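You operate a simulated robot arm through the tools that you are given. There is no shell and no other tool.

Carry out the task below with a simulated robot arm. There is one attempt and no reset: what you move stays moved.

Task
Set the orange rail to 23 and send the green carton through.
Fine: on the wide belt: loosen the black knob, slide, tighten it again, then start the belt once with the green button; the other carton and the wide belt's other controls stay; Mains and the red stop may end off.

Only the result counts: the job must be done as asked and must still hold three seconds after the hand-in. Knocking over, shifting, dropping, spilling or breaking anything else fails it.

Robot
A 6-joint arm with a three-finger gripper, fixed in place. Base frame: the origin is at the foot of the arm, x ahead of it, y to its left, z up. Lengths are in mm, angles in degrees, forces in N, time in s.
With the tool pointing down near the work surface it reaches from about 860 to 860 mm from the base axis. Its first joint turns from -166.0 to 166.0 degrees. Payload 4.89 kg.
Tool frame: the origin (TCP) lies between the finger pads and is the grasp point; the fingertips stand 30 mm ahead of it; z points along the fingers, y is the line along which they close. Largest opening 164 mm; the body of the gripper starts 125 mm behind the TCP.
Orientation is that of the tool frame in the base frame, as a unit quaternion [x, y, z, w]. With the fingers straight down and closing along the base's y, the tool's x points along the base's -x, its y along +y and its z along -z.

Tools
- The arm moves only by the tool servo_tool. Its argument "moves" is a list of rows, each an object of numbers (a shift or turn left out is 0, a gripper value left out holds the last): "wx", "wy", "wz": the turn, a rotation vector about the tool's x, y, z in rad; "x", "y", "z": the shift along the tool's x, y, z in mm; "claw": the opening, from 0 (shut) to 1 (fully open). In form: [{"wx": .., "wy": .., "wz": .., "x": .., "y": .., "z": .., "claw": ..}, ...]. A call has 1 to 20 rows; each row shifts and turns the commanded pose from where the row before left it, along the tool's axes as they then stand. Each row takes 0.2 s and may step no farther than 50 mm and 8.6 degrees from the row before; otherwise, or with a gripper value out of range, the whole call is refused. Where a pose cannot be reached the arm comes as near as it can. A force on the tool above 40 N (or 10 N above the force at the start of the call, whichever is more), or a blocked arm, ends the call early, and 0.2 s more pass. The fingers move at their own pace (about 108 mm/s each) and stop on an object; they squeeze with about 25 N. The grip force told is the motor's: it shows also when the fingers shut on nothing. Time passes only in rows, and 0.2 s behind the last, so rows that do not move let the fingers close. The reply holds the time, the measured pose of the TCP, the force on the tool along the base axes, the opening and the grip force, in the units named above and with some noise, with the torque about the TCP (base axes, N m) and any sound that the robot's microphone picked up.
- Cameras (640 x 400 px; columns grow to the right, rows downward): "scene" is fixed at [218.4, -651.9, 1384.7]; the picture's right is [0.84, -0.55, 0.00], its down [-0.18, -0.28, -0.94] and it looks along [0.52, 0.79, -0.33] (base axes); focal length 345 px, centre (320, 200). "wrist" rides on the gripper at [76, -2, -152] in the tool frame; the picture's right is [0.02, 1.00, 0.00], its down [-0.88, 0.02, -0.47] and it looks along [-0.47, 0.01, 0.88] (tool axes); focal length 247 px, centre (320, 200).
- get_image(camera): a new picture of that camera. No time passes.
- lift_body(by): slides the trunk up (or, below 0, down) by that many mm; the arm rides with it, the base frame stays. It gives what a move gives, with no picture.
- pixel_to_xyz(camera, pixels): there is no depth. For up to 12 entries [column, row, z] of the newest picture of that camera ("zoom" is the newest enlarged one), the place [x, y] in the base frame at which the ray of that pixel passes the height z, good to about 3 mm. No time passes.
- zoom(camera, box): a new picture of the part [left, top, right, bottom] of that camera's present view, enlarged. No time passes.
- finish_job(): hands the job in; it is judged then, once.

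Open the gripper and draw the arm clear of the work before you hand the job in, unless the task says otherwise.

The tools are called after ">>>" as a command line: name --argument value ..., lists and objects as JSON in quotes. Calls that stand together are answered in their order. servo_tool: Moves the arm, as the interface text tells. Its arguments: {"type":"object","properties":{"moves":{"type":"array","items":{"type":"object","properties":{"wx":{"type":"number"},"wy":{"type":"number"},"wz":{"type":"number"},"x":{"type":"number"},"y":{"type":"number"},"z":{"type":"number"},"claw":{"type":"number"}}}}},"required":["moves"]} The other tools are called the same way: lift_body (by) slides the trunk up or down; get_image (camera) takes a picture; pixel_to_xyz (camera, pixels) gives the place at which the rays of pixels pass given heights; zoom (camera, box) takes an enlarged picture of a part of a camera's view; finish_job () hands the job in.

At the start:

```text
t: 0.0
eef_pos: [606.1, 364.8, 1061.2]
orientation: [0.0, 1.0, 0.0, 0.0]
contact_force: [0.7, -0.2, -0.1]
moment: [0.0, -0.01, 0.03]
width: 164.2
gripper_force: 0.1
trunk travel left (down, up): [-125.0, 265.0]
```

scene: 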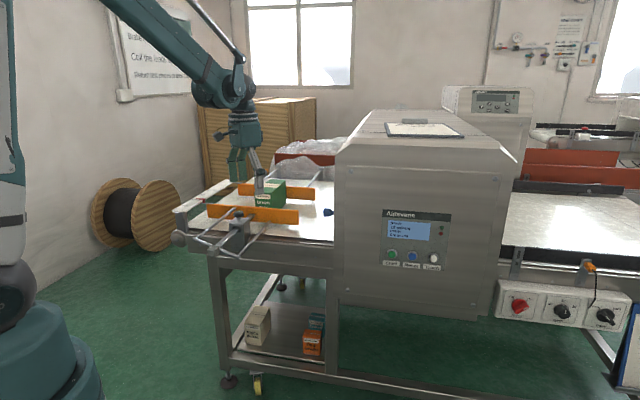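
wrist: 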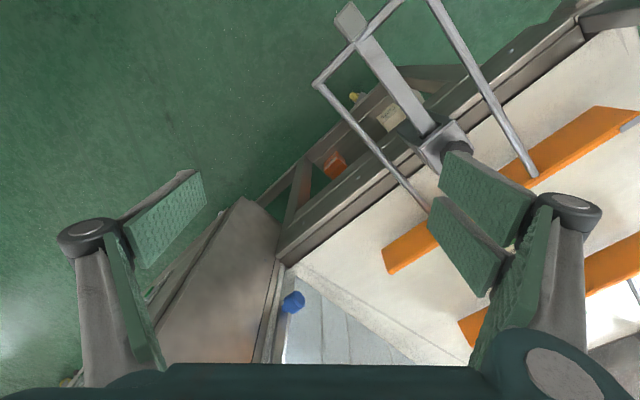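

I begin by looking closer at the scene: the orange rails near (265,205), the control panel near (415,240) and the lower controls near (560,310).

>>> zoom --camera "scene" --box '[160, 140, 350, 260]'

>>> zoom --camera "scene" --box '[370, 200, 470, 280]'

>>> zoom --camera "scene" --box '[480, 240, 640, 340]'

>>> zoom --camera "scene" --box '[420, 60, 640, 200]'

```text
3.33 times, centred on (255, 200) of scene
```

zoom: 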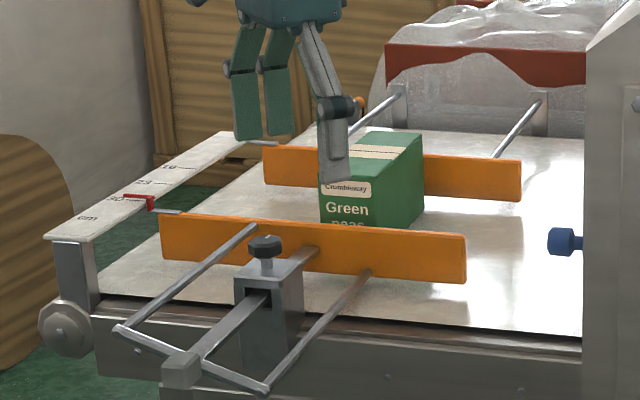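

```text
5.00 times, centred on (420, 240) of scene
```

zoom: 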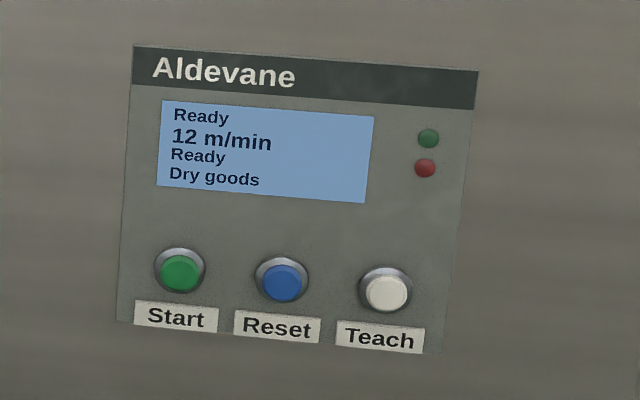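

```text
4.00 times, centred on (560, 290) of scene
```

zoom: 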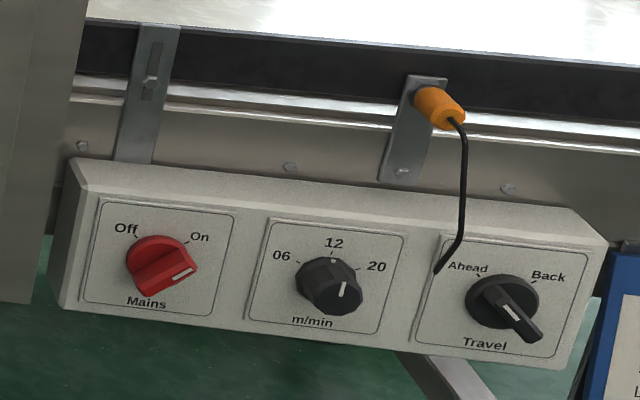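

```text
2.86 times, centred on (530, 130) of scene
```

zoom: 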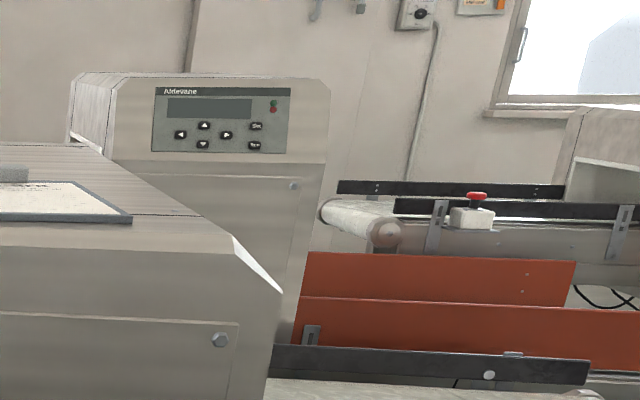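

I look closer at the scale with the red pointer (about (200,200)), at the knob, at the shelf cartons, and at the paper on top of the tunnel.

>>> zoom --camera "scene" --box '[168, 170, 248, 220]'

>>> zoom --camera "scene" --box '[205, 195, 305, 258]'

>>> zoom --camera "scene" --box '[380, 100, 480, 160]'

>>> zoom --camera "scene" --box '[220, 290, 350, 370]'

>>> zoom --camera "scene" --box '[500, 110, 640, 200]'

>>> zoom --camera "scene" --box '[480, 0, 640, 100]'

>>> get_image --camera "wrist"

```text
8.00 times, centred on (208, 195) of scene
```

zoom: 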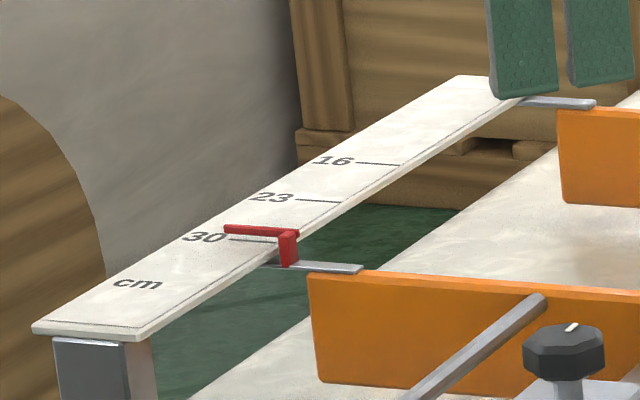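

```text
6.35 times, centred on (255, 226) of scene
```

zoom: 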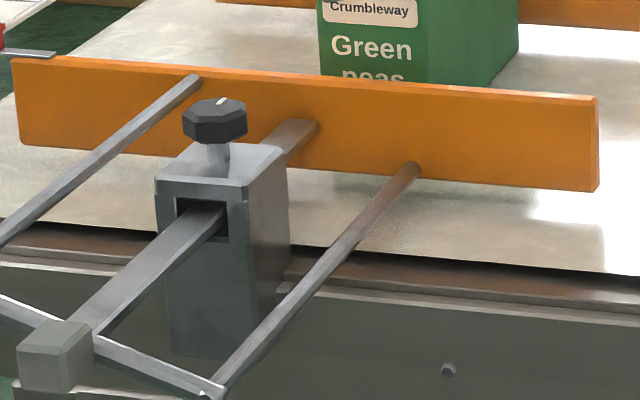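

```text
6.40 times, centred on (430, 130) of scene
```

zoom: 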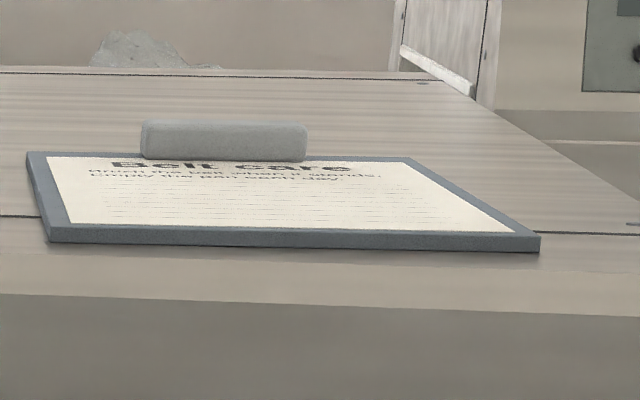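

```text
4.92 times, centred on (285, 330) of scene
```

zoom: 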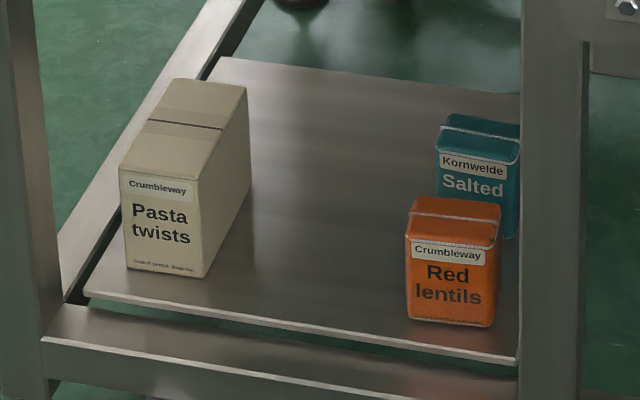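

```text
4.44 times, centred on (570, 155) of scene
```

zoom: 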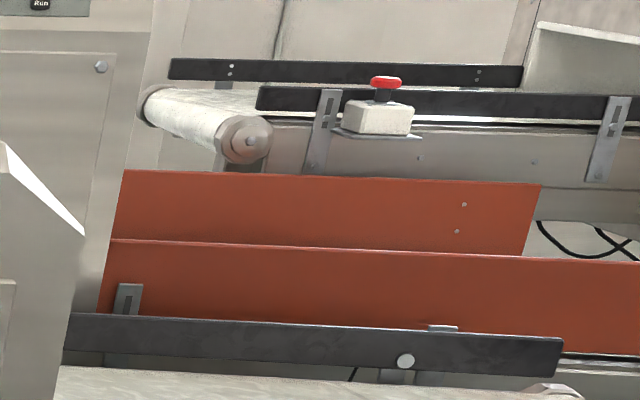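

```text
4.00 times, centred on (560, 50) of scene
```

zoom: 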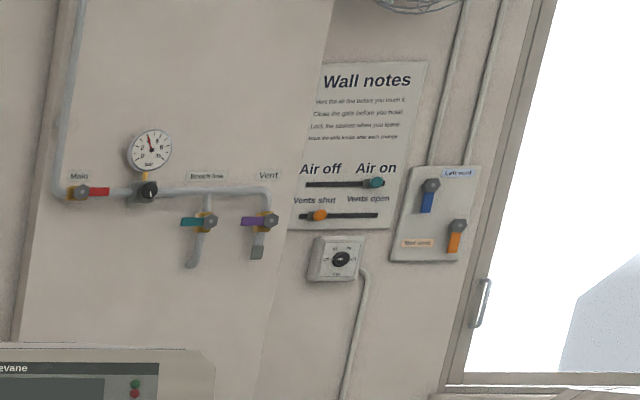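

```text
taken
```

wrist: 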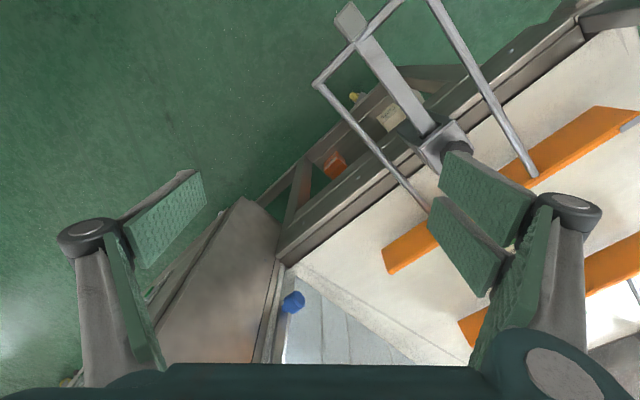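

The scale reads 30 at the red pointer now (marks 30/23/16), and the black knob sits on the near post at about scene (239,214). The wrist view of the knob is hidden by a finger, so I shift the hand sideways (+y, slightly back) at this safe height to see the clamp and rail.

>>> servo_tool --moves '[{"x": 25, "y": 40}, {"x": 25, "y": 40}, {"x": 25, "y": 40}, {"z": -30}]'

>>> get_image --camera "wrist"

>>> get_image --camera "scene"

```text
t: 1.0
eef_pos: [531.1, 484.0, 1086.7]
orientation: [-0.001, 1.0, 0.0, -0.001]
contact_force: [0.8, 0.8, -0.6]
moment: [-0.05, 0.12, 0.01]
width: 163.9
gripper_force: 0.0
trunk travel left (down, up): [-125.0, 265.0]
```

```text
taken
```

wrist: 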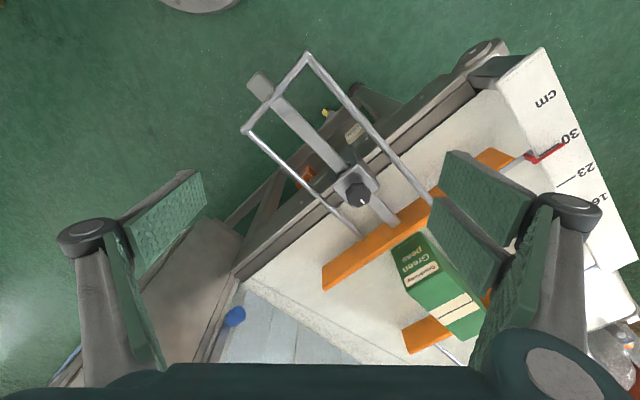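

```text
taken
```

scene: 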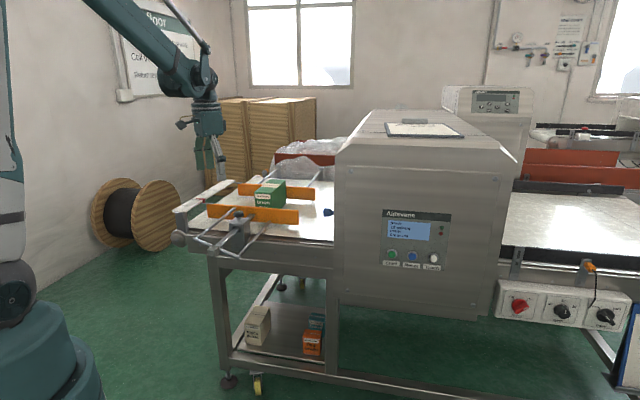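

Now the knob (357,194), clamp bar and the carton (430,280) are visible. I enlarge the wrist view to measure them.

>>> zoom --camera "wrist" --box '[230, 40, 550, 240]'

>>> pixel_to_xyz --camera "wrist" --pixels '[[357, 194, 900], [357, 194, 950], [262, 85, 870], [262, 85, 900], [324, 282, 900], [324, 282, 950], [432, 205, 900], [432, 205, 950], [545, 158, 900], [545, 158, 950]]'

>>> pixel_to_xyz --camera "scene" --pixels '[[238.7, 213.5, 900], [238.7, 213.5, 950], [213.7, 250.5, 870], [213.7, 250.5, 900], [298, 210, 900], [298, 210, 950], [207, 204, 900], [207, 204, 950], [204.5, 199.5, 900], [204.5, 199.5, 950]]'

```text
2.00 times, centred on (390, 140) of wrist
```

zoom: 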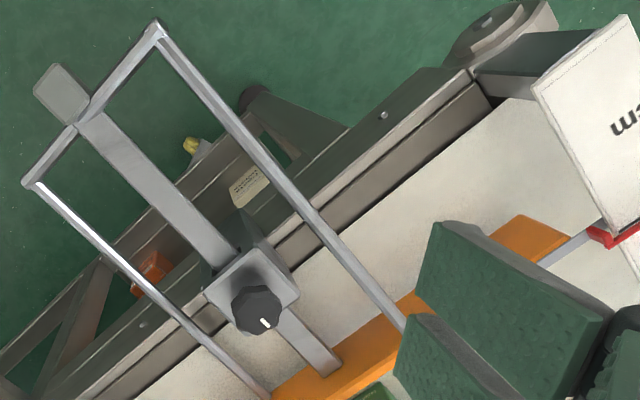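

```text
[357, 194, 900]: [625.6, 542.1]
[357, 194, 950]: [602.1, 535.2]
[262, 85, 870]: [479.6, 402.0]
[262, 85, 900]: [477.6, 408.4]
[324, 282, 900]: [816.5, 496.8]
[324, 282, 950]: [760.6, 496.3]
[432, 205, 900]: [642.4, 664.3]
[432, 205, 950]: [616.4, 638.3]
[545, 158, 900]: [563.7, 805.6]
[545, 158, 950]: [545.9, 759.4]
```

```text
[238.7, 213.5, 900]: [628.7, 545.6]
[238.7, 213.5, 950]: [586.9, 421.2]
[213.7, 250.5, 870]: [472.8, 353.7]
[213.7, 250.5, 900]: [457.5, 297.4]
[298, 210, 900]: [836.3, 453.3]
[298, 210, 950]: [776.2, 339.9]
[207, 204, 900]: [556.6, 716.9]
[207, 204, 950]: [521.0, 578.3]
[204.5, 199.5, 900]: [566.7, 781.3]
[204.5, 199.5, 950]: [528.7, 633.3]
```

Both rays agree on the knob at about (626,543,900), with the bar running along (0.71,0.71). I enlarge the knob and carton in both cameras for heights.

>>> zoom --camera "wrist" --box '[310, 160, 400, 220]'

>>> zoom --camera "wrist" --box '[310, 190, 520, 380]'

>>> zoom --camera "scene" --box '[215, 195, 275, 235]'

>>> zoom --camera "scene" --box '[195, 160, 345, 250]'

```text
6.67 times, centred on (355, 190) of wrist
```

zoom: 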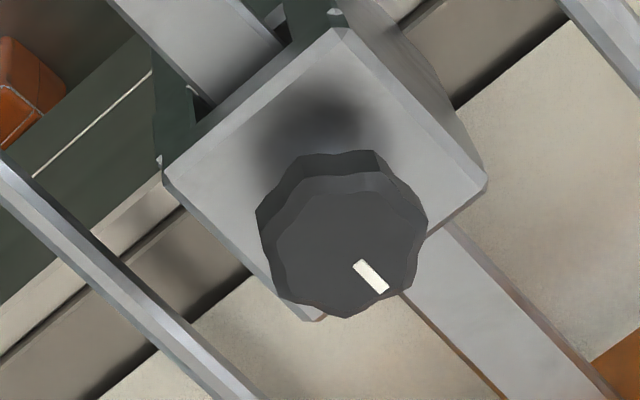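

```text
2.11 times, centred on (415, 285) of wrist
```

zoom: 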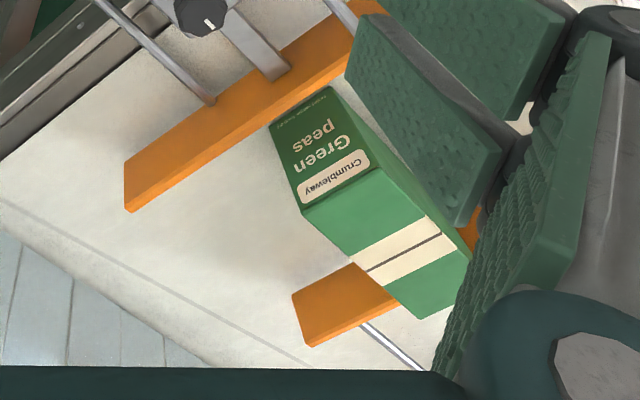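

```text
10.00 times, centred on (245, 215) of scene
```

zoom: 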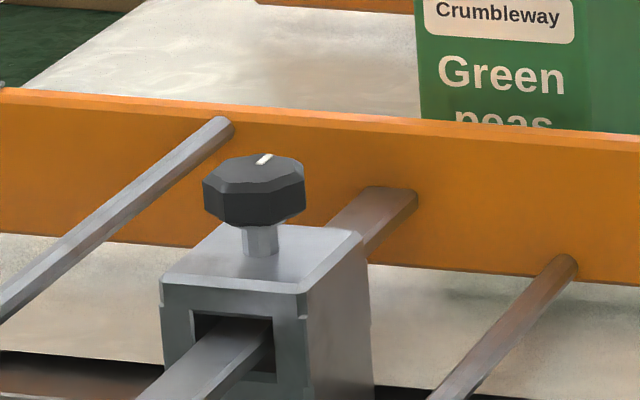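

```text
4.27 times, centred on (270, 205) of scene
```

zoom: 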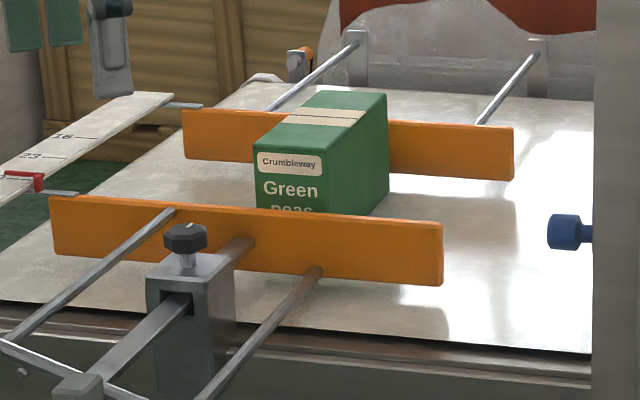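

I triangulate the knob top centre and also key points of rail, carton and post from both pictures.

>>> pixel_to_xyz --camera "wrist" --pixels '[[358.3, 195.2, 890], [358.3, 195.2, 900], [358.3, 195.2, 910], [452, 205, 890], [406.5, 282, 920], [406.5, 282, 960], [445, 233, 920], [445, 233, 960]]'

>>> pixel_to_xyz --camera "scene" --pixels '[[238.5, 212.0, 890], [238.5, 212.0, 900], [238.5, 212.0, 910], [254.4, 193.3, 920], [254.4, 193.3, 960], [271.2, 195.6, 920], [271.2, 195.6, 960]]'

```text
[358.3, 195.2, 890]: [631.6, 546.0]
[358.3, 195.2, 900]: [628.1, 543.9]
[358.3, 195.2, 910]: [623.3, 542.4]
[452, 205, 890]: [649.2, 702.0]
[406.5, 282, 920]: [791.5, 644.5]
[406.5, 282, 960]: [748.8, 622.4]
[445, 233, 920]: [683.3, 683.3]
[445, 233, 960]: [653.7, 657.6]
```

```text
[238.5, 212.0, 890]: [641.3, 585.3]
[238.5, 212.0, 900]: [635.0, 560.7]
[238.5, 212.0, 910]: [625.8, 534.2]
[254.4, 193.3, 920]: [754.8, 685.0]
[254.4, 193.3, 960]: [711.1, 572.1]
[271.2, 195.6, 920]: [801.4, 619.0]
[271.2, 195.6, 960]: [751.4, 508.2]
```

Knob top is at z≈907 (diameter ≈38 mm), centre ≈(625,543); post top ≈875. I half-close the fingers and move above the knob, stopping with tips about 25 mm over it for a check.

>>> servo_tool --moves '[{"x": -31.3, "y": 19.7, "claw": 0.5}, {"x": -31.3, "y": 19.7}, {"x": -31.4, "y": 19.6}, {"z": 40}, {"z": 40}, {"z": 40}, {"z": 0}]'

>>> get_image --camera "wrist"

>>> zoom --camera "scene" --box '[180, 130, 320, 250]'

```text
t: 2.6
eef_pos: [623.1, 540.1, 972.3]
orientation: [0.0, 1.0, 0.001, 0.0]
contact_force: [0.5, 0.4, -1.2]
moment: [-0.02, 0.01, 0.01]
width: 82.1
gripper_force: 0.0
trunk travel left (down, up): [-125.0, 265.0]
```

```text
taken
```

wrist: 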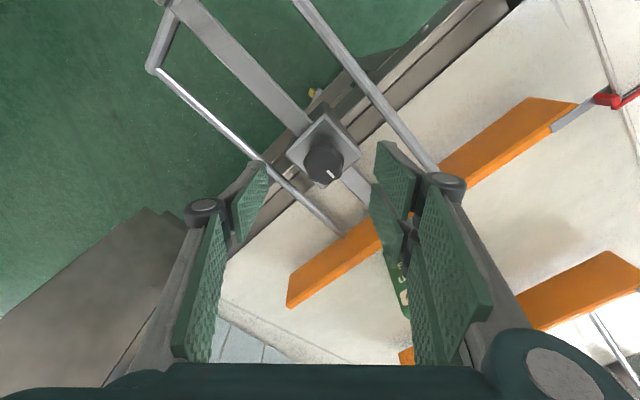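

```text
3.33 times, centred on (250, 190) of scene
```

zoom: 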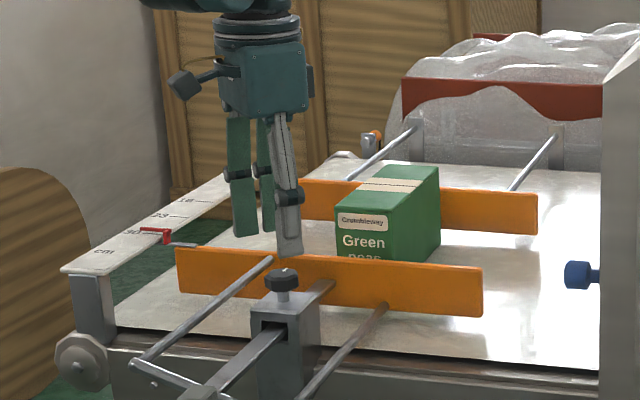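

The knob is centred between the fingers (knob at (322,163) against an expected (321,162)). I lower to z≈913, keeping the tips above the post top, and close on the knob.

>>> servo_tool --moves '[{"x": -1.5, "y": 2.0, "z": 20}, {"z": 20}, {"z": 19}, {"z": 0}, {"claw": 0.0}, {"z": 0}, {"z": 0}]'

>>> get_image --camera "wrist"

>>> zoom --camera "scene" --box '[190, 160, 310, 240]'

```text
t: 4.2
eef_pos: [624.7, 544.5, 911.4]
orientation: [-0.001, 1.0, 0.0, 0.0]
contact_force: [-2.4, -1.4, -0.8]
moment: [0.06, 0.0, 0.0]
width: 35.5
gripper_force: 45.0
trunk travel left (down, up): [-125.0, 265.0]
```

```text
taken
```

wrist: 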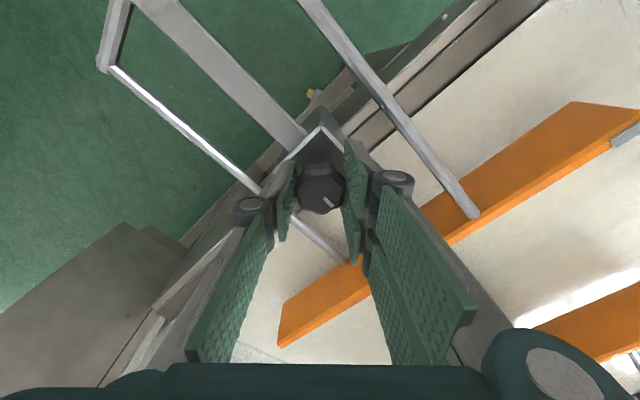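

```text
5.00 times, centred on (250, 200) of scene
```

zoom: 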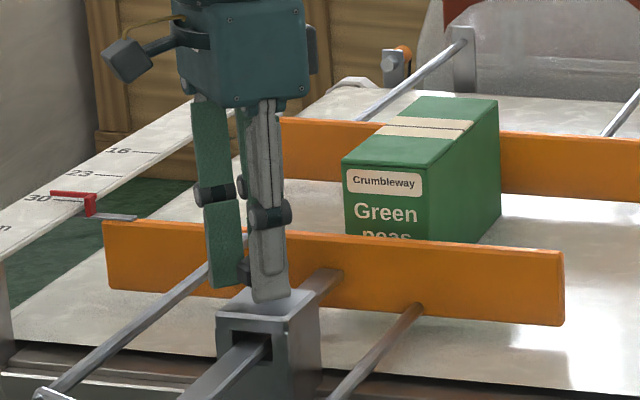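

The fingers hold the knob (35.5 mm, 45 N). I turn it counter-clockwise seen from above (−wz) in small steps and watch torque and sound.

>>> servo_tool --moves '[{"wz": -0.14}, {"wz": -0.14}, {"wz": -0.14}, {"wz": -0.14}]'

>>> zoom --camera "wrist" --box '[220, 100, 420, 260]'

```text
t: 5.2
eef_pos: [628.2, 543.7, 912.6]
orientation: [-0.278, 0.961, 0.0, 0.0]
contact_force: [-5.1, -27.8, -12.8]
moment: [-0.7, 0.58, -0.01]
width: 34.8
gripper_force: 44.7
trunk travel left (down, up): [-125.0, 265.0]
```

```text
2.50 times, centred on (320, 180) of wrist
```

zoom: 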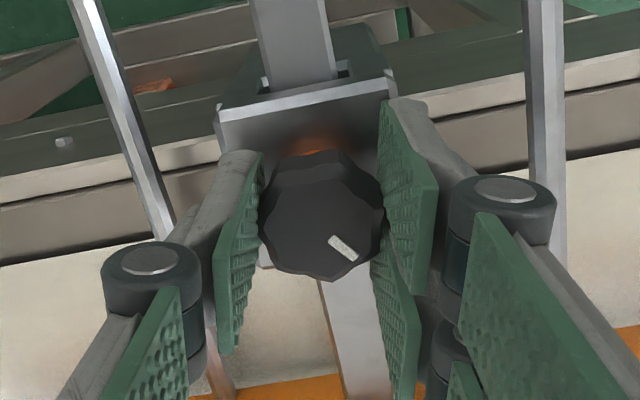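

The mark on the knob keeps its place relative to the fingers, so the knob turns with the hand; a side force of −28 N in y shows a slight offset, so I shift 2 mm toward −y and keep turning.

>>> servo_tool --moves '[{"x": 1.1, "y": -1.7}, {"wz": -0.14}, {"wz": -0.14}, {"wz": -0.14}, {"wz": -0.14}]'

>>> zoom --camera "wrist" --box '[220, 100, 420, 260]'

```text
t: 6.4
eef_pos: [628.5, 542.6, 912.1]
orientation: [-0.533, 0.846, 0.001, 0.0]
contact_force: [22.3, -7.5, 4.5]
moment: [0.3, -0.79, -0.06]
width: 34.8
gripper_force: 44.9
trunk travel left (down, up): [-125.0, 265.0]
```

```text
2.50 times, centred on (320, 180) of wrist
```

zoom: 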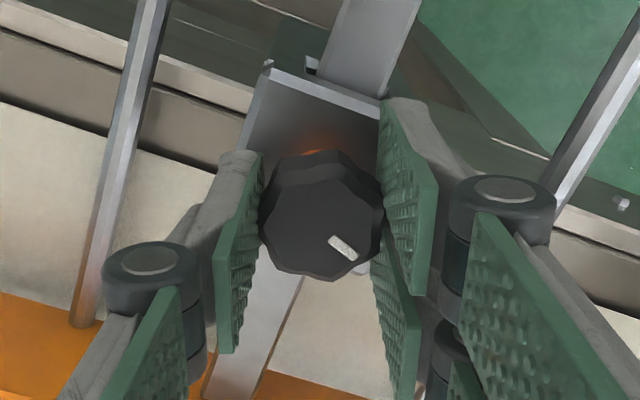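

Knob has turned about 64° and an orange ring shows beneath it. I correct the side load by 2 mm and turn further.

>>> servo_tool --moves '[{"x": -0.4, "y": -2.0}, {"wz": -0.14}, {"wz": -0.14}, {"wz": -0.14}, {"wz": -0.14}]'

>>> zoom --camera "wrist" --box '[220, 100, 420, 260]'

>>> zoom --camera "scene" --box '[190, 160, 310, 240]'

```text
t: 7.6
eef_pos: [630.0, 543.6, 910.9]
orientation: [0.746, -0.666, 0.001, 0.0]
contact_force: [-3.5, -5.8, -16.2]
moment: [0.06, 0.08, -0.01]
width: 34.7
gripper_force: 45.2
trunk travel left (down, up): [-125.0, 265.0]
```

```text
2.50 times, centred on (320, 180) of wrist
```

zoom: 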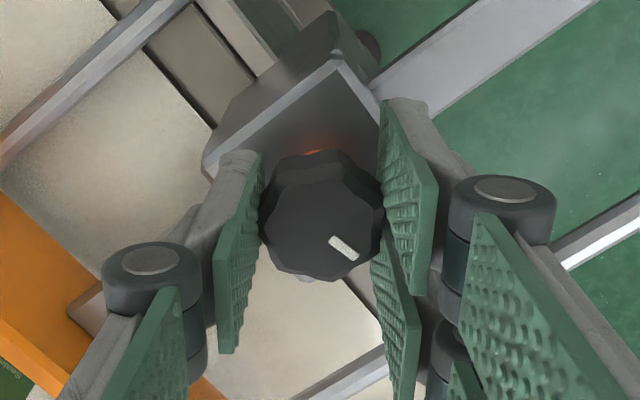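

```text
5.00 times, centred on (250, 200) of scene
```

zoom: 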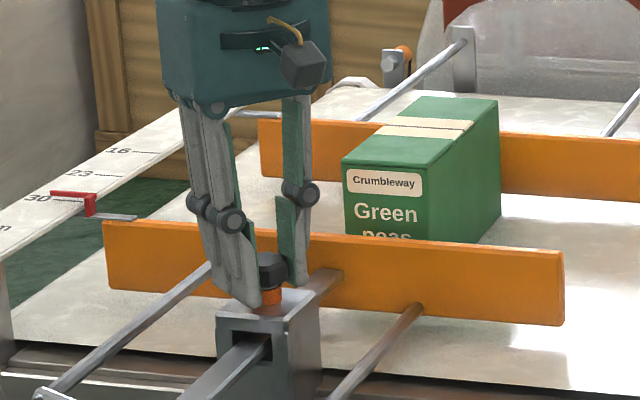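

The stem under the knob now shows orange where it was grey, a loose sign. I release, rise clear and look.

>>> servo_tool --moves '[{"claw": 0.45}, {"z": 0}, {"z": 0}, {"z": -40}, {"z": -40}, {"z": -40}, {"z": 0}]'

>>> get_image --camera "wrist"

>>> zoom --camera "scene" --box '[170, 170, 310, 260]'

```text
t: 9.2
eef_pos: [631.0, 541.1, 1030.5]
orientation: [0.745, -0.667, 0.0, 0.0]
contact_force: [-0.1, -1.0, -0.1]
moment: [0.03, -0.04, 0.0]
width: 73.8
gripper_force: 0.1
trunk travel left (down, up): [-125.0, 265.0]
```

```text
taken
```

wrist: 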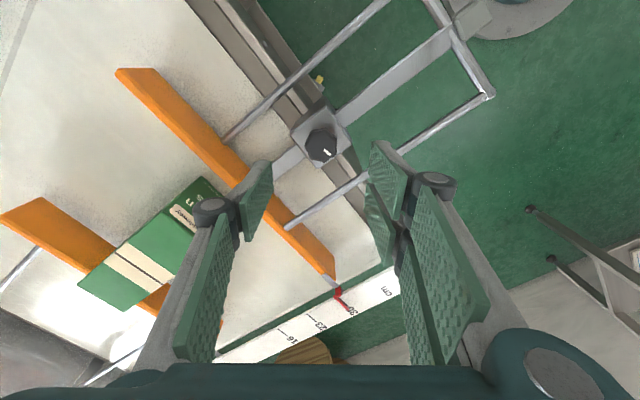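

```text
4.44 times, centred on (240, 215) of scene
```

zoom: 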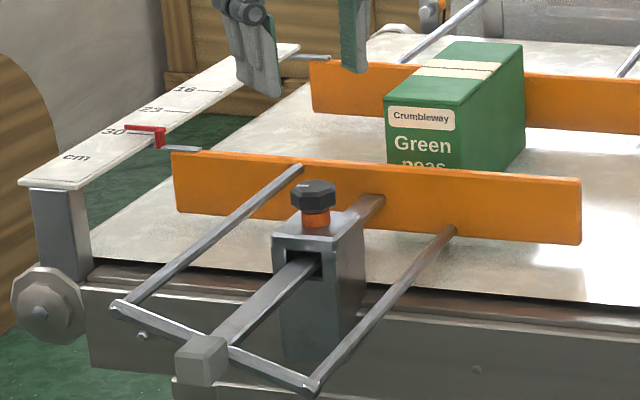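

The orange collar at scene (316,215 in the zoom) confirms the clamp is loose. Next I turn the hand so the fingers close along the belt direction and go over the grey block at the bar's outer end (≈(483,398,847)).

>>> servo_tool --moves '[{"wz": 0.1284}, {"wz": 0.1284}, {"wz": 0.1284}, {"wz": 0.1284}, {"wz": 0.1284}, {"wz": 0.1284}, {"wz": 0.1284}, {"x": 41, "y": 0.7}, {"x": 41, "y": 0.7}, {"x": 41, "y": 0.7}, {"x": 41, "y": 0.7}, {"x": 41, "y": 0.7}, {"z": 40}, {"z": 30}, {"z": 0}]'

>>> get_image --camera "wrist"

>>> zoom --camera "scene" --box '[150, 150, 290, 270]'

```text
t: 12.4
eef_pos: [481.9, 398.7, 962.1]
orientation: [-0.381, 0.925, 0.0, 0.0]
contact_force: [-0.5, -0.5, 0.1]
moment: [0.07, -0.01, 0.02]
width: 73.8
gripper_force: 0.0
trunk travel left (down, up): [-125.0, 265.0]
```

```text
taken
```

wrist: 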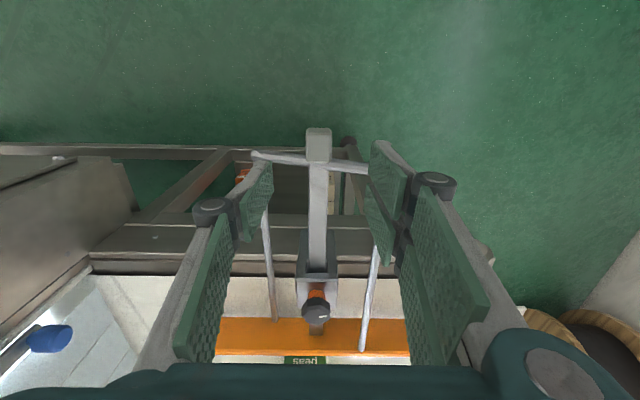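

```text
3.33 times, centred on (220, 210) of scene
```

zoom: 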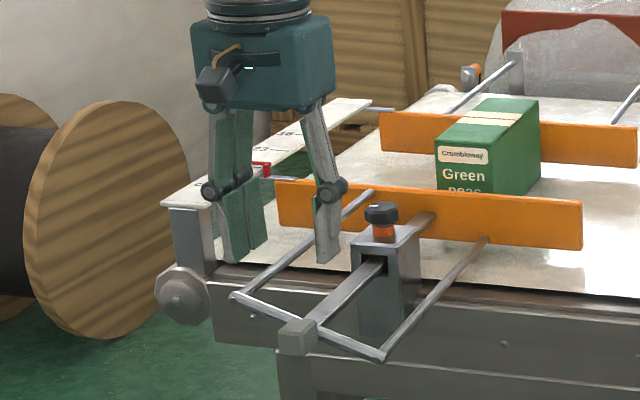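

The bar runs straight up in the wrist view with the block at about (318,140). I zoom in to measure the block.

>>> zoom --camera "wrist" --box '[250, 110, 390, 200]'

>>> zoom --camera "scene" --box '[205, 220, 285, 270]'

```text
4.44 times, centred on (320, 155) of wrist
```

zoom: 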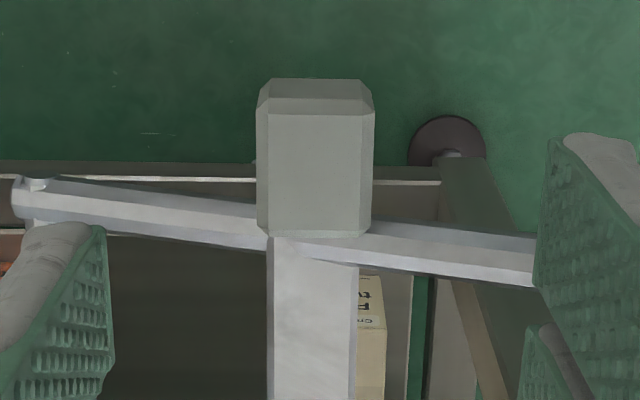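

```text
8.00 times, centred on (245, 245) of scene
```

zoom: 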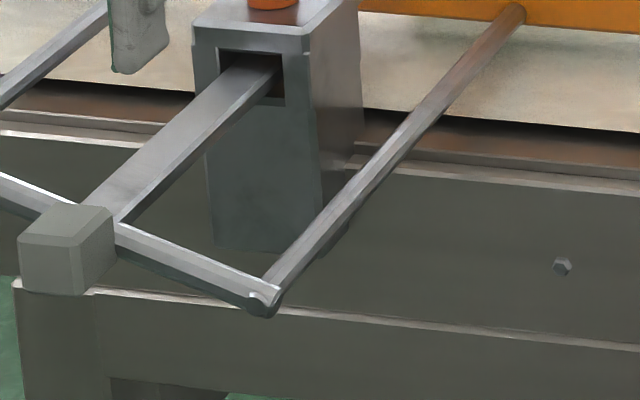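

Block spans about ±15 mm along the bar, 27 mm wide, z≈837–860, centred under the TCP; the sloping crossbar starts ~10 mm inward. I offset 8 mm outward to clear the crossbar, lower so tips reach z≈833, then close gently.

>>> servo_tool --moves '[{"x": 8, "y": -1.2, "claw": 0.4}, {"z": 33}, {"z": 33}, {"z": 31}, {"z": 0}]'

>>> zoom --camera "wrist" --box '[220, 90, 420, 230]'

>>> zoom --camera "scene" --box '[170, 190, 290, 270]'

```text
t: 13.6
eef_pos: [476.2, 395.2, 865.1]
orientation: [-0.381, 0.925, 0.0, 0.001]
contact_force: [-0.1, 0.0, -0.6]
moment: [0.0, 0.01, -0.01]
width: 65.3
gripper_force: 0.0
trunk travel left (down, up): [-125.0, 265.0]
```

```text
2.86 times, centred on (320, 160) of wrist
```

zoom: 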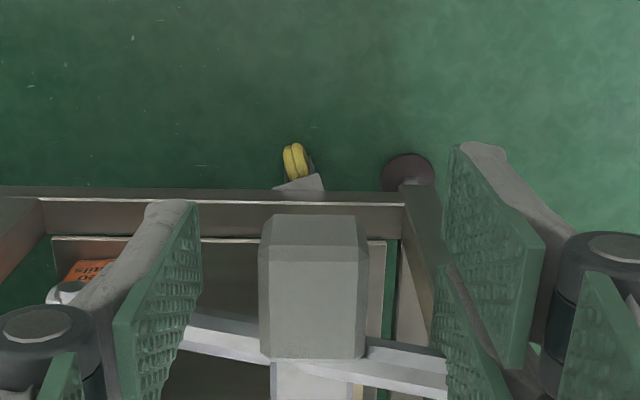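

```text
5.00 times, centred on (230, 230) of scene
```

zoom: 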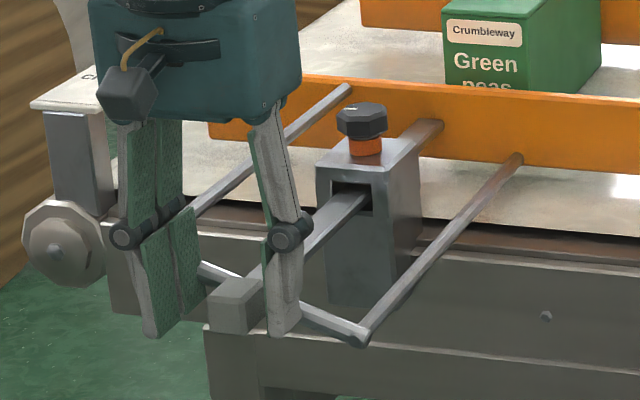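

Fingers straddle the block, which sits about 2 mm to the left of centre; I shift 2 mm and close on it.

>>> servo_tool --moves '[{"y": -2.0}, {"claw": 0.0}, {"z": 0}, {"z": 0}]'

>>> zoom --camera "wrist" --box '[220, 90, 420, 230]'

```text
t: 14.6
eef_pos: [477.0, 392.8, 865.5]
orientation: [-0.381, 0.925, 0.0, 0.0]
contact_force: [-3.0, 0.9, -4.7]
moment: [0.01, 0.05, 0.61]
width: 33.3
gripper_force: 44.7
trunk travel left (down, up): [-125.0, 265.0]
```

```text
2.86 times, centred on (320, 160) of wrist
```

zoom: 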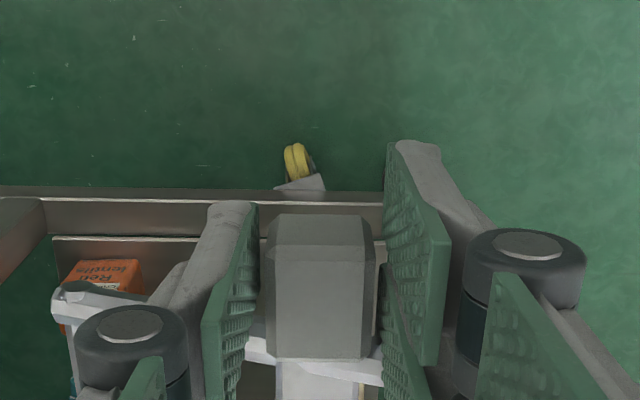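

The grip closed at 33.3 mm. I push inward a first 10 mm (tool −x) and check whether rail and pointer follow.

>>> servo_tool --moves '[{"x": -3}, {"x": -3}, {"x": -4}, {"z": 0}]'

>>> zoom --camera "scene" --box '[165, 170, 305, 270]'

>>> get_image --camera "wrist"

```text
t: 15.6
eef_pos: [484.4, 400.2, 864.9]
orientation: [-0.381, 0.924, 0.0, 0.0]
contact_force: [1.4, -4.0, 7.4]
moment: [-0.37, 0.28, 0.47]
width: 33.2
gripper_force: 44.8
trunk travel left (down, up): [-125.0, 265.0]
```

```text
4.00 times, centred on (235, 220) of scene
```

zoom: 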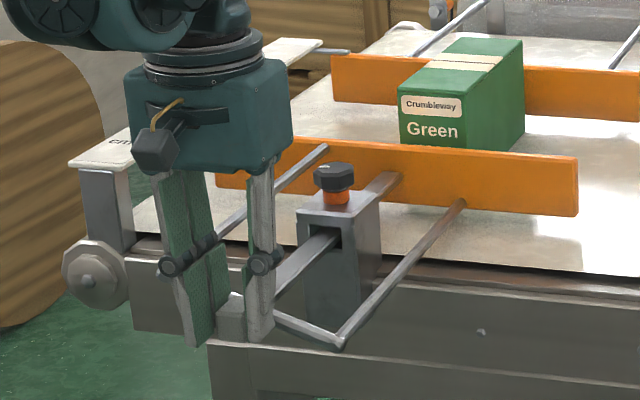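

```text
taken
```

wrist: 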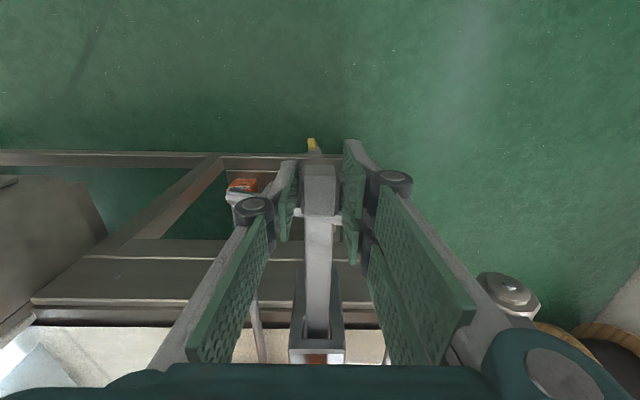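

The rail follows the hand with low force. Scale marks 30 and 23 measure 70 mm apart, so I slide 40 mm more in slow 5 mm steps, then check clearance to the carton.

>>> servo_tool --moves '[{"x": -5}, {"x": -5}, {"x": -5}, {"x": -5}, {"x": -5}, {"x": -5}, {"x": -5}, {"x": -5}, {"z": 0}]'

>>> zoom --camera "scene" --box '[165, 160, 335, 270]'

>>> get_image --camera "wrist"

```text
t: 17.6
eef_pos: [513.8, 428.9, 865.8]
orientation: [-0.381, 0.925, 0.0, 0.001]
contact_force: [-3.7, 4.9, 26.1]
moment: [0.07, 0.15, 0.57]
width: 33.3
gripper_force: 44.7
trunk travel left (down, up): [-125.0, 265.0]
```

```text
3.64 times, centred on (250, 215) of scene
```

zoom: 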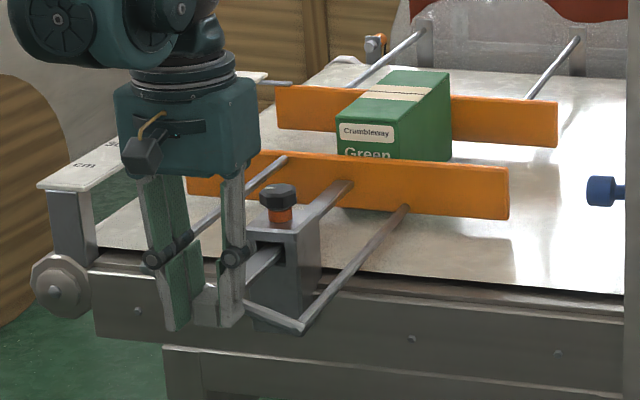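

```text
taken
```

wrist: 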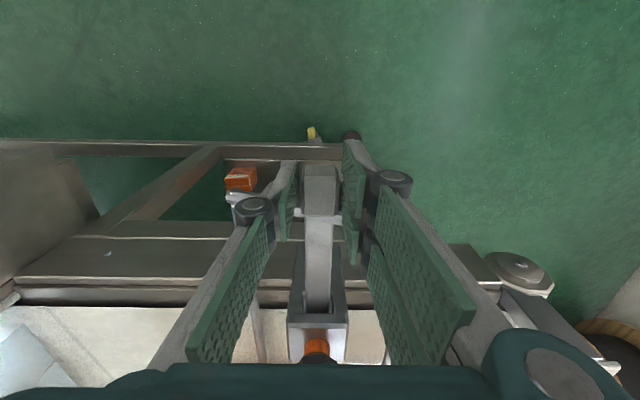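

The rail has moved about 51 mm, and a 26 N vertical load has built up, so I ease up 1.5 mm and slide another ~17 mm slowly.

>>> servo_tool --moves '[{"z": -1.5}, {"x": -4}, {"x": -4}, {"x": -4}, {"x": -3}, {"x": -2}, {"z": 0}, {"z": 0}]'

>>> zoom --camera "scene" --box '[165, 160, 335, 270]'

```text
t: 19.4
eef_pos: [524.4, 439.8, 866.0]
orientation: [-0.381, 0.924, 0.0, 0.001]
contact_force: [-14.9, 5.7, -16.2]
moment: [-0.09, 0.4, 0.61]
width: 33.2
gripper_force: 45.0
trunk travel left (down, up): [-125.0, 265.0]
```

```text
3.64 times, centred on (250, 215) of scene
```

zoom: 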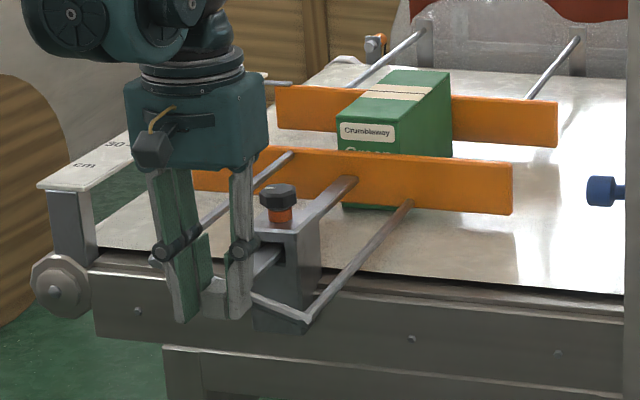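

Measured travel is now ≈66.8 mm; I add 3 mm, then open and back off to read the pointer.

>>> servo_tool --moves '[{"x": -1.5}, {"x": -1.6}, {"z": 0}, {"z": 0}, {"claw": 0.4}, {"z": 0}, {"z": 0}, {"z": -40}, {"z": -40}, {"z": -40}, {"z": -30}]'

>>> get_image --camera "scene"

>>> get_image --camera "wrist"

```text
t: 21.8
eef_pos: [527.8, 443.2, 1014.8]
orientation: [-0.381, 0.925, 0.0, 0.0]
contact_force: [0.6, 0.5, -0.4]
moment: [-0.04, 0.03, 0.0]
width: 65.6
gripper_force: 0.1
trunk travel left (down, up): [-125.0, 265.0]
```

```text
taken
```

scene: 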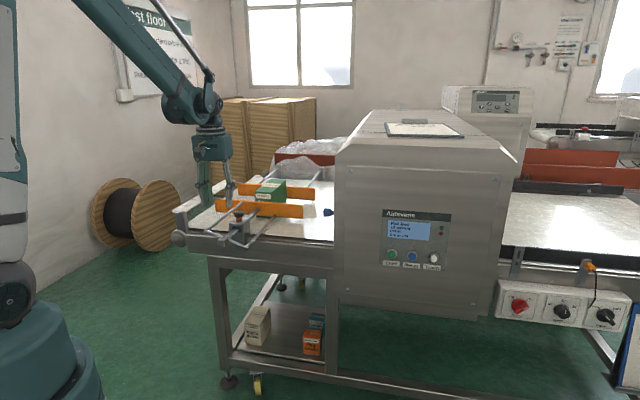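

```text
taken
```

wrist: 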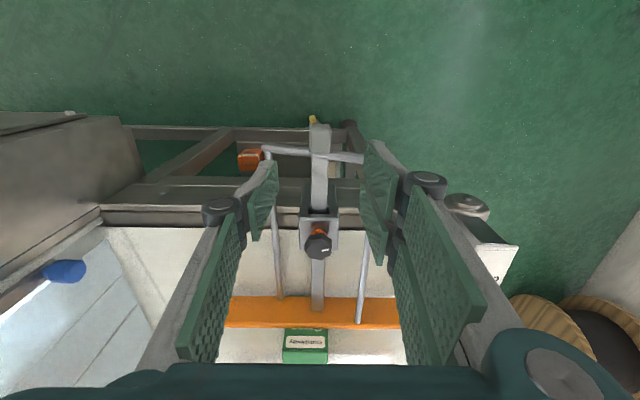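

The panel's display text looks changed; I zoom on it and on the scale.

>>> zoom --camera "scene" --box '[370, 200, 470, 280]'

>>> zoom --camera "scene" --box '[160, 165, 340, 265]'

```text
5.00 times, centred on (420, 240) of scene
```

zoom: 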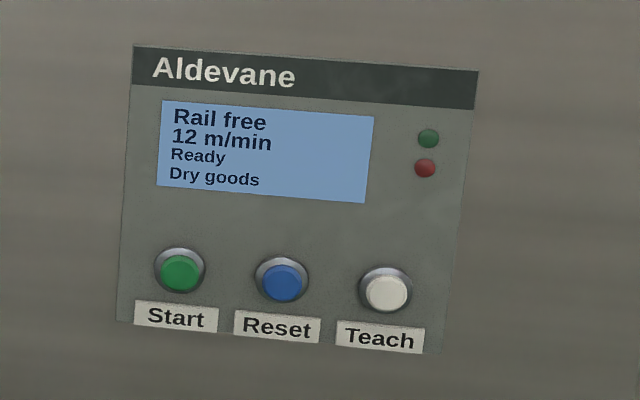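

```text
3.56 times, centred on (250, 215) of scene
```

zoom: 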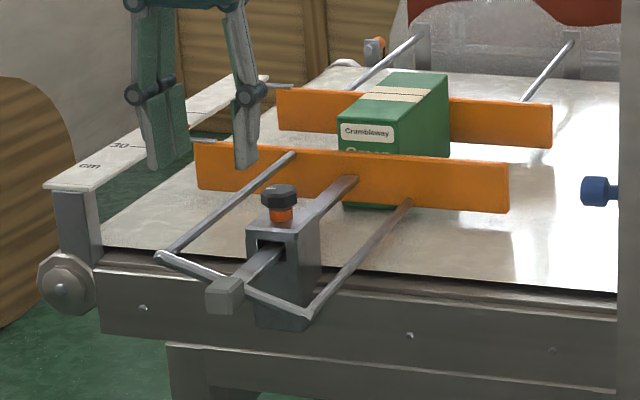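

The display says "Rail free" while the clamp is loose, which will confirm tightening later. I go back over the knob (out of the scale's line of sight) and turn the hand to the earlier release angle, then read the pointer.

>>> servo_tool --moves '[{"x": -47.3}, {"x": -47.3}, {"x": -47.2, "y": -1.3}, {"wz": -0.1284}, {"wz": -0.1284}, {"wz": -0.1284}, {"wz": -0.1284}, {"wz": -0.1284}, {"wz": -0.1284}, {"wz": -0.1284}, {"z": 25}, {"z": 20}, {"z": 0}]'

>>> zoom --camera "scene" --box '[168, 170, 248, 220]'

>>> get_image --camera "wrist"

```text
t: 24.6
eef_pos: [629.0, 541.9, 972.0]
orientation: [0.745, -0.667, 0.0, 0.0]
contact_force: [0.1, -0.3, -0.6]
moment: [0.03, -0.03, -0.01]
width: 65.5
gripper_force: 0.1
trunk travel left (down, up): [-125.0, 265.0]
```

```text
8.00 times, centred on (208, 195) of scene
```

zoom: 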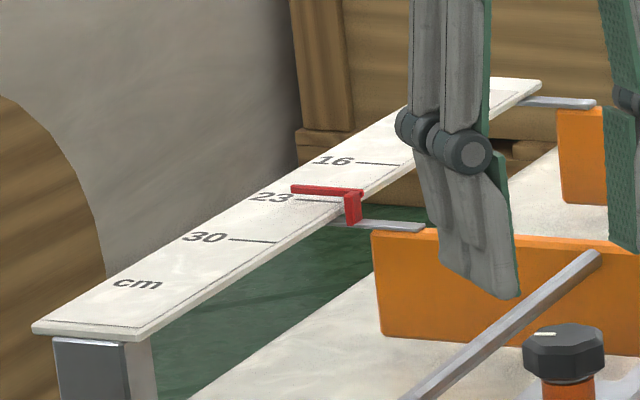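

```text
taken
```

wrist: 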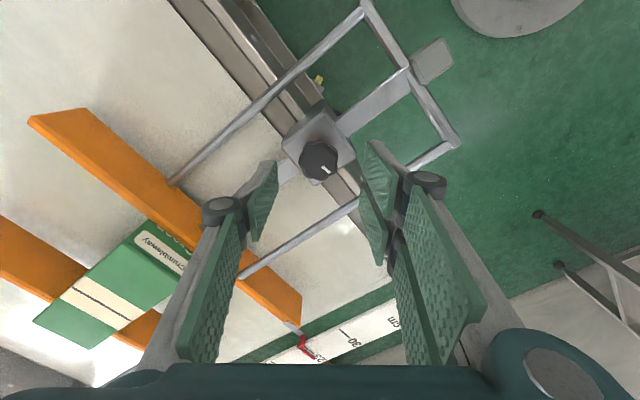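

The pointer now sits at 23 in the same relation to its mark as it did at 30. I zoom more closely to check for the last millimetre.

>>> zoom --camera "scene" --box '[192, 184, 224, 204]'

>>> zoom --camera "wrist" --box '[260, 290, 420, 380]'

```text
16.00 times, centred on (208, 194) of scene
```

zoom: 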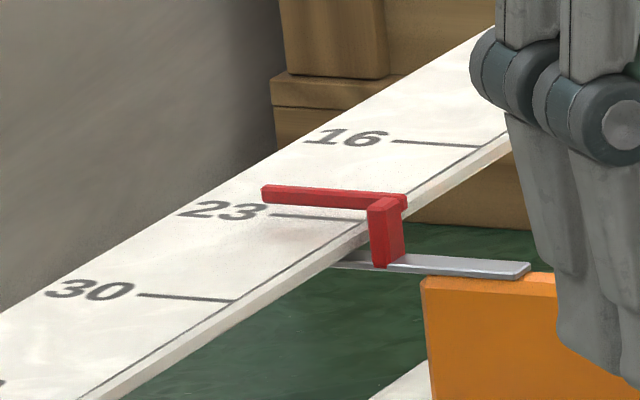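

```text
4.00 times, centred on (340, 335) of wrist
```

zoom: 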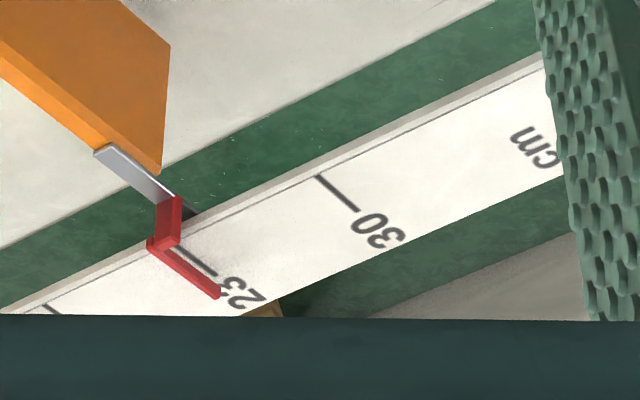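

I triangulate the marks and the pointer bar from both views to get the true reading without parallax.

>>> pixel_to_xyz --camera "scene" --pixels '[[202.69, 200.25, 880], [202.69, 200.25, 890], [210.8, 195.2, 880], [210.8, 195.2, 890], [204.9, 194.9, 880], [204.9, 194.9, 890], [196.6, 199.9, 880], [196.6, 199.9, 890], [204.6, 193.5, 890], [204.6, 193.5, 900], [213, 194.2, 890], [213, 194.2, 900]]'

>>> pixel_to_xyz --camera "wrist" --pixels '[[339.5, 329.25, 880], [339.5, 329.25, 890], [349.5, 337.75, 880], [349.5, 337.75, 890], [313.75, 354.25, 880], [313.75, 354.25, 890], [314, 358.5, 890], [314, 358.5, 900], [298.75, 346.3, 890], [298.75, 346.3, 900]]'

```text
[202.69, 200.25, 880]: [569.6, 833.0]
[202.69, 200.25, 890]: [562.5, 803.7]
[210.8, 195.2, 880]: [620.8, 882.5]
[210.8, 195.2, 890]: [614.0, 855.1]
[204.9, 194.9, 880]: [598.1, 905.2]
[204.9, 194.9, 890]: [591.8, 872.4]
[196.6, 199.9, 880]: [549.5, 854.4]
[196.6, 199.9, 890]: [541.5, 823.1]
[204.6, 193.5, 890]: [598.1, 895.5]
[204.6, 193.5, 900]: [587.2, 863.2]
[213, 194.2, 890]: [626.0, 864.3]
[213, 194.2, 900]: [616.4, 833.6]
```

```text
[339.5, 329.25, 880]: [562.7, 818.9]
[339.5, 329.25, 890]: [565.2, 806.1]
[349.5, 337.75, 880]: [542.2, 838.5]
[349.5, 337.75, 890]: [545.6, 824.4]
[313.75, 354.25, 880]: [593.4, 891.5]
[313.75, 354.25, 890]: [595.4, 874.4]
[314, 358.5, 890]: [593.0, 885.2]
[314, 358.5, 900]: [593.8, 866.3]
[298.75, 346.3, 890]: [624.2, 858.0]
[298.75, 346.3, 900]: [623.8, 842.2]
```

Travel by hand readings is ≈70.1 mm, but oblique views leave ±3 mm doubt. I raise the hand and reach outward to look at the scale from much steeper.

>>> servo_tool --moves '[{"z": -45}, {"z": -38, "x": -27, "y": -5}, {"z": -38, "x": -27, "y": -5}, {"z": -38, "x": -27, "y": -5}, {"z": -38, "x": -27, "y": -5}, {"z": -38, "x": -27, "y": -5}, {"z": 0}]'

>>> get_image --camera "wrist"

```text
t: 26.2
eef_pos: [636.1, 681.2, 1208.0]
orientation: [0.745, -0.667, 0.0, 0.0]
contact_force: [0.1, 0.2, -0.1]
moment: [-0.01, -0.07, -0.03]
width: 65.5
gripper_force: 0.1
trunk travel left (down, up): [-125.0, 265.0]
```

```text
taken
```

wrist: 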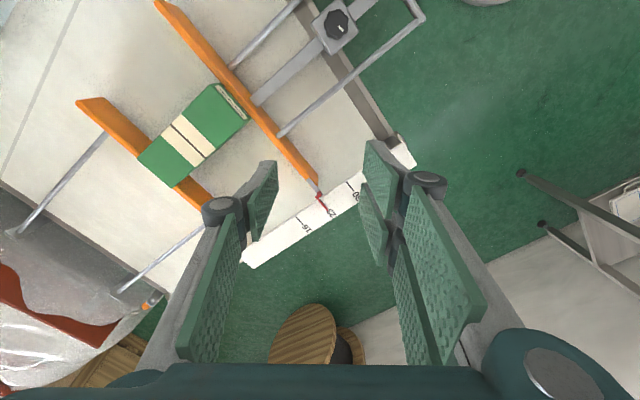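

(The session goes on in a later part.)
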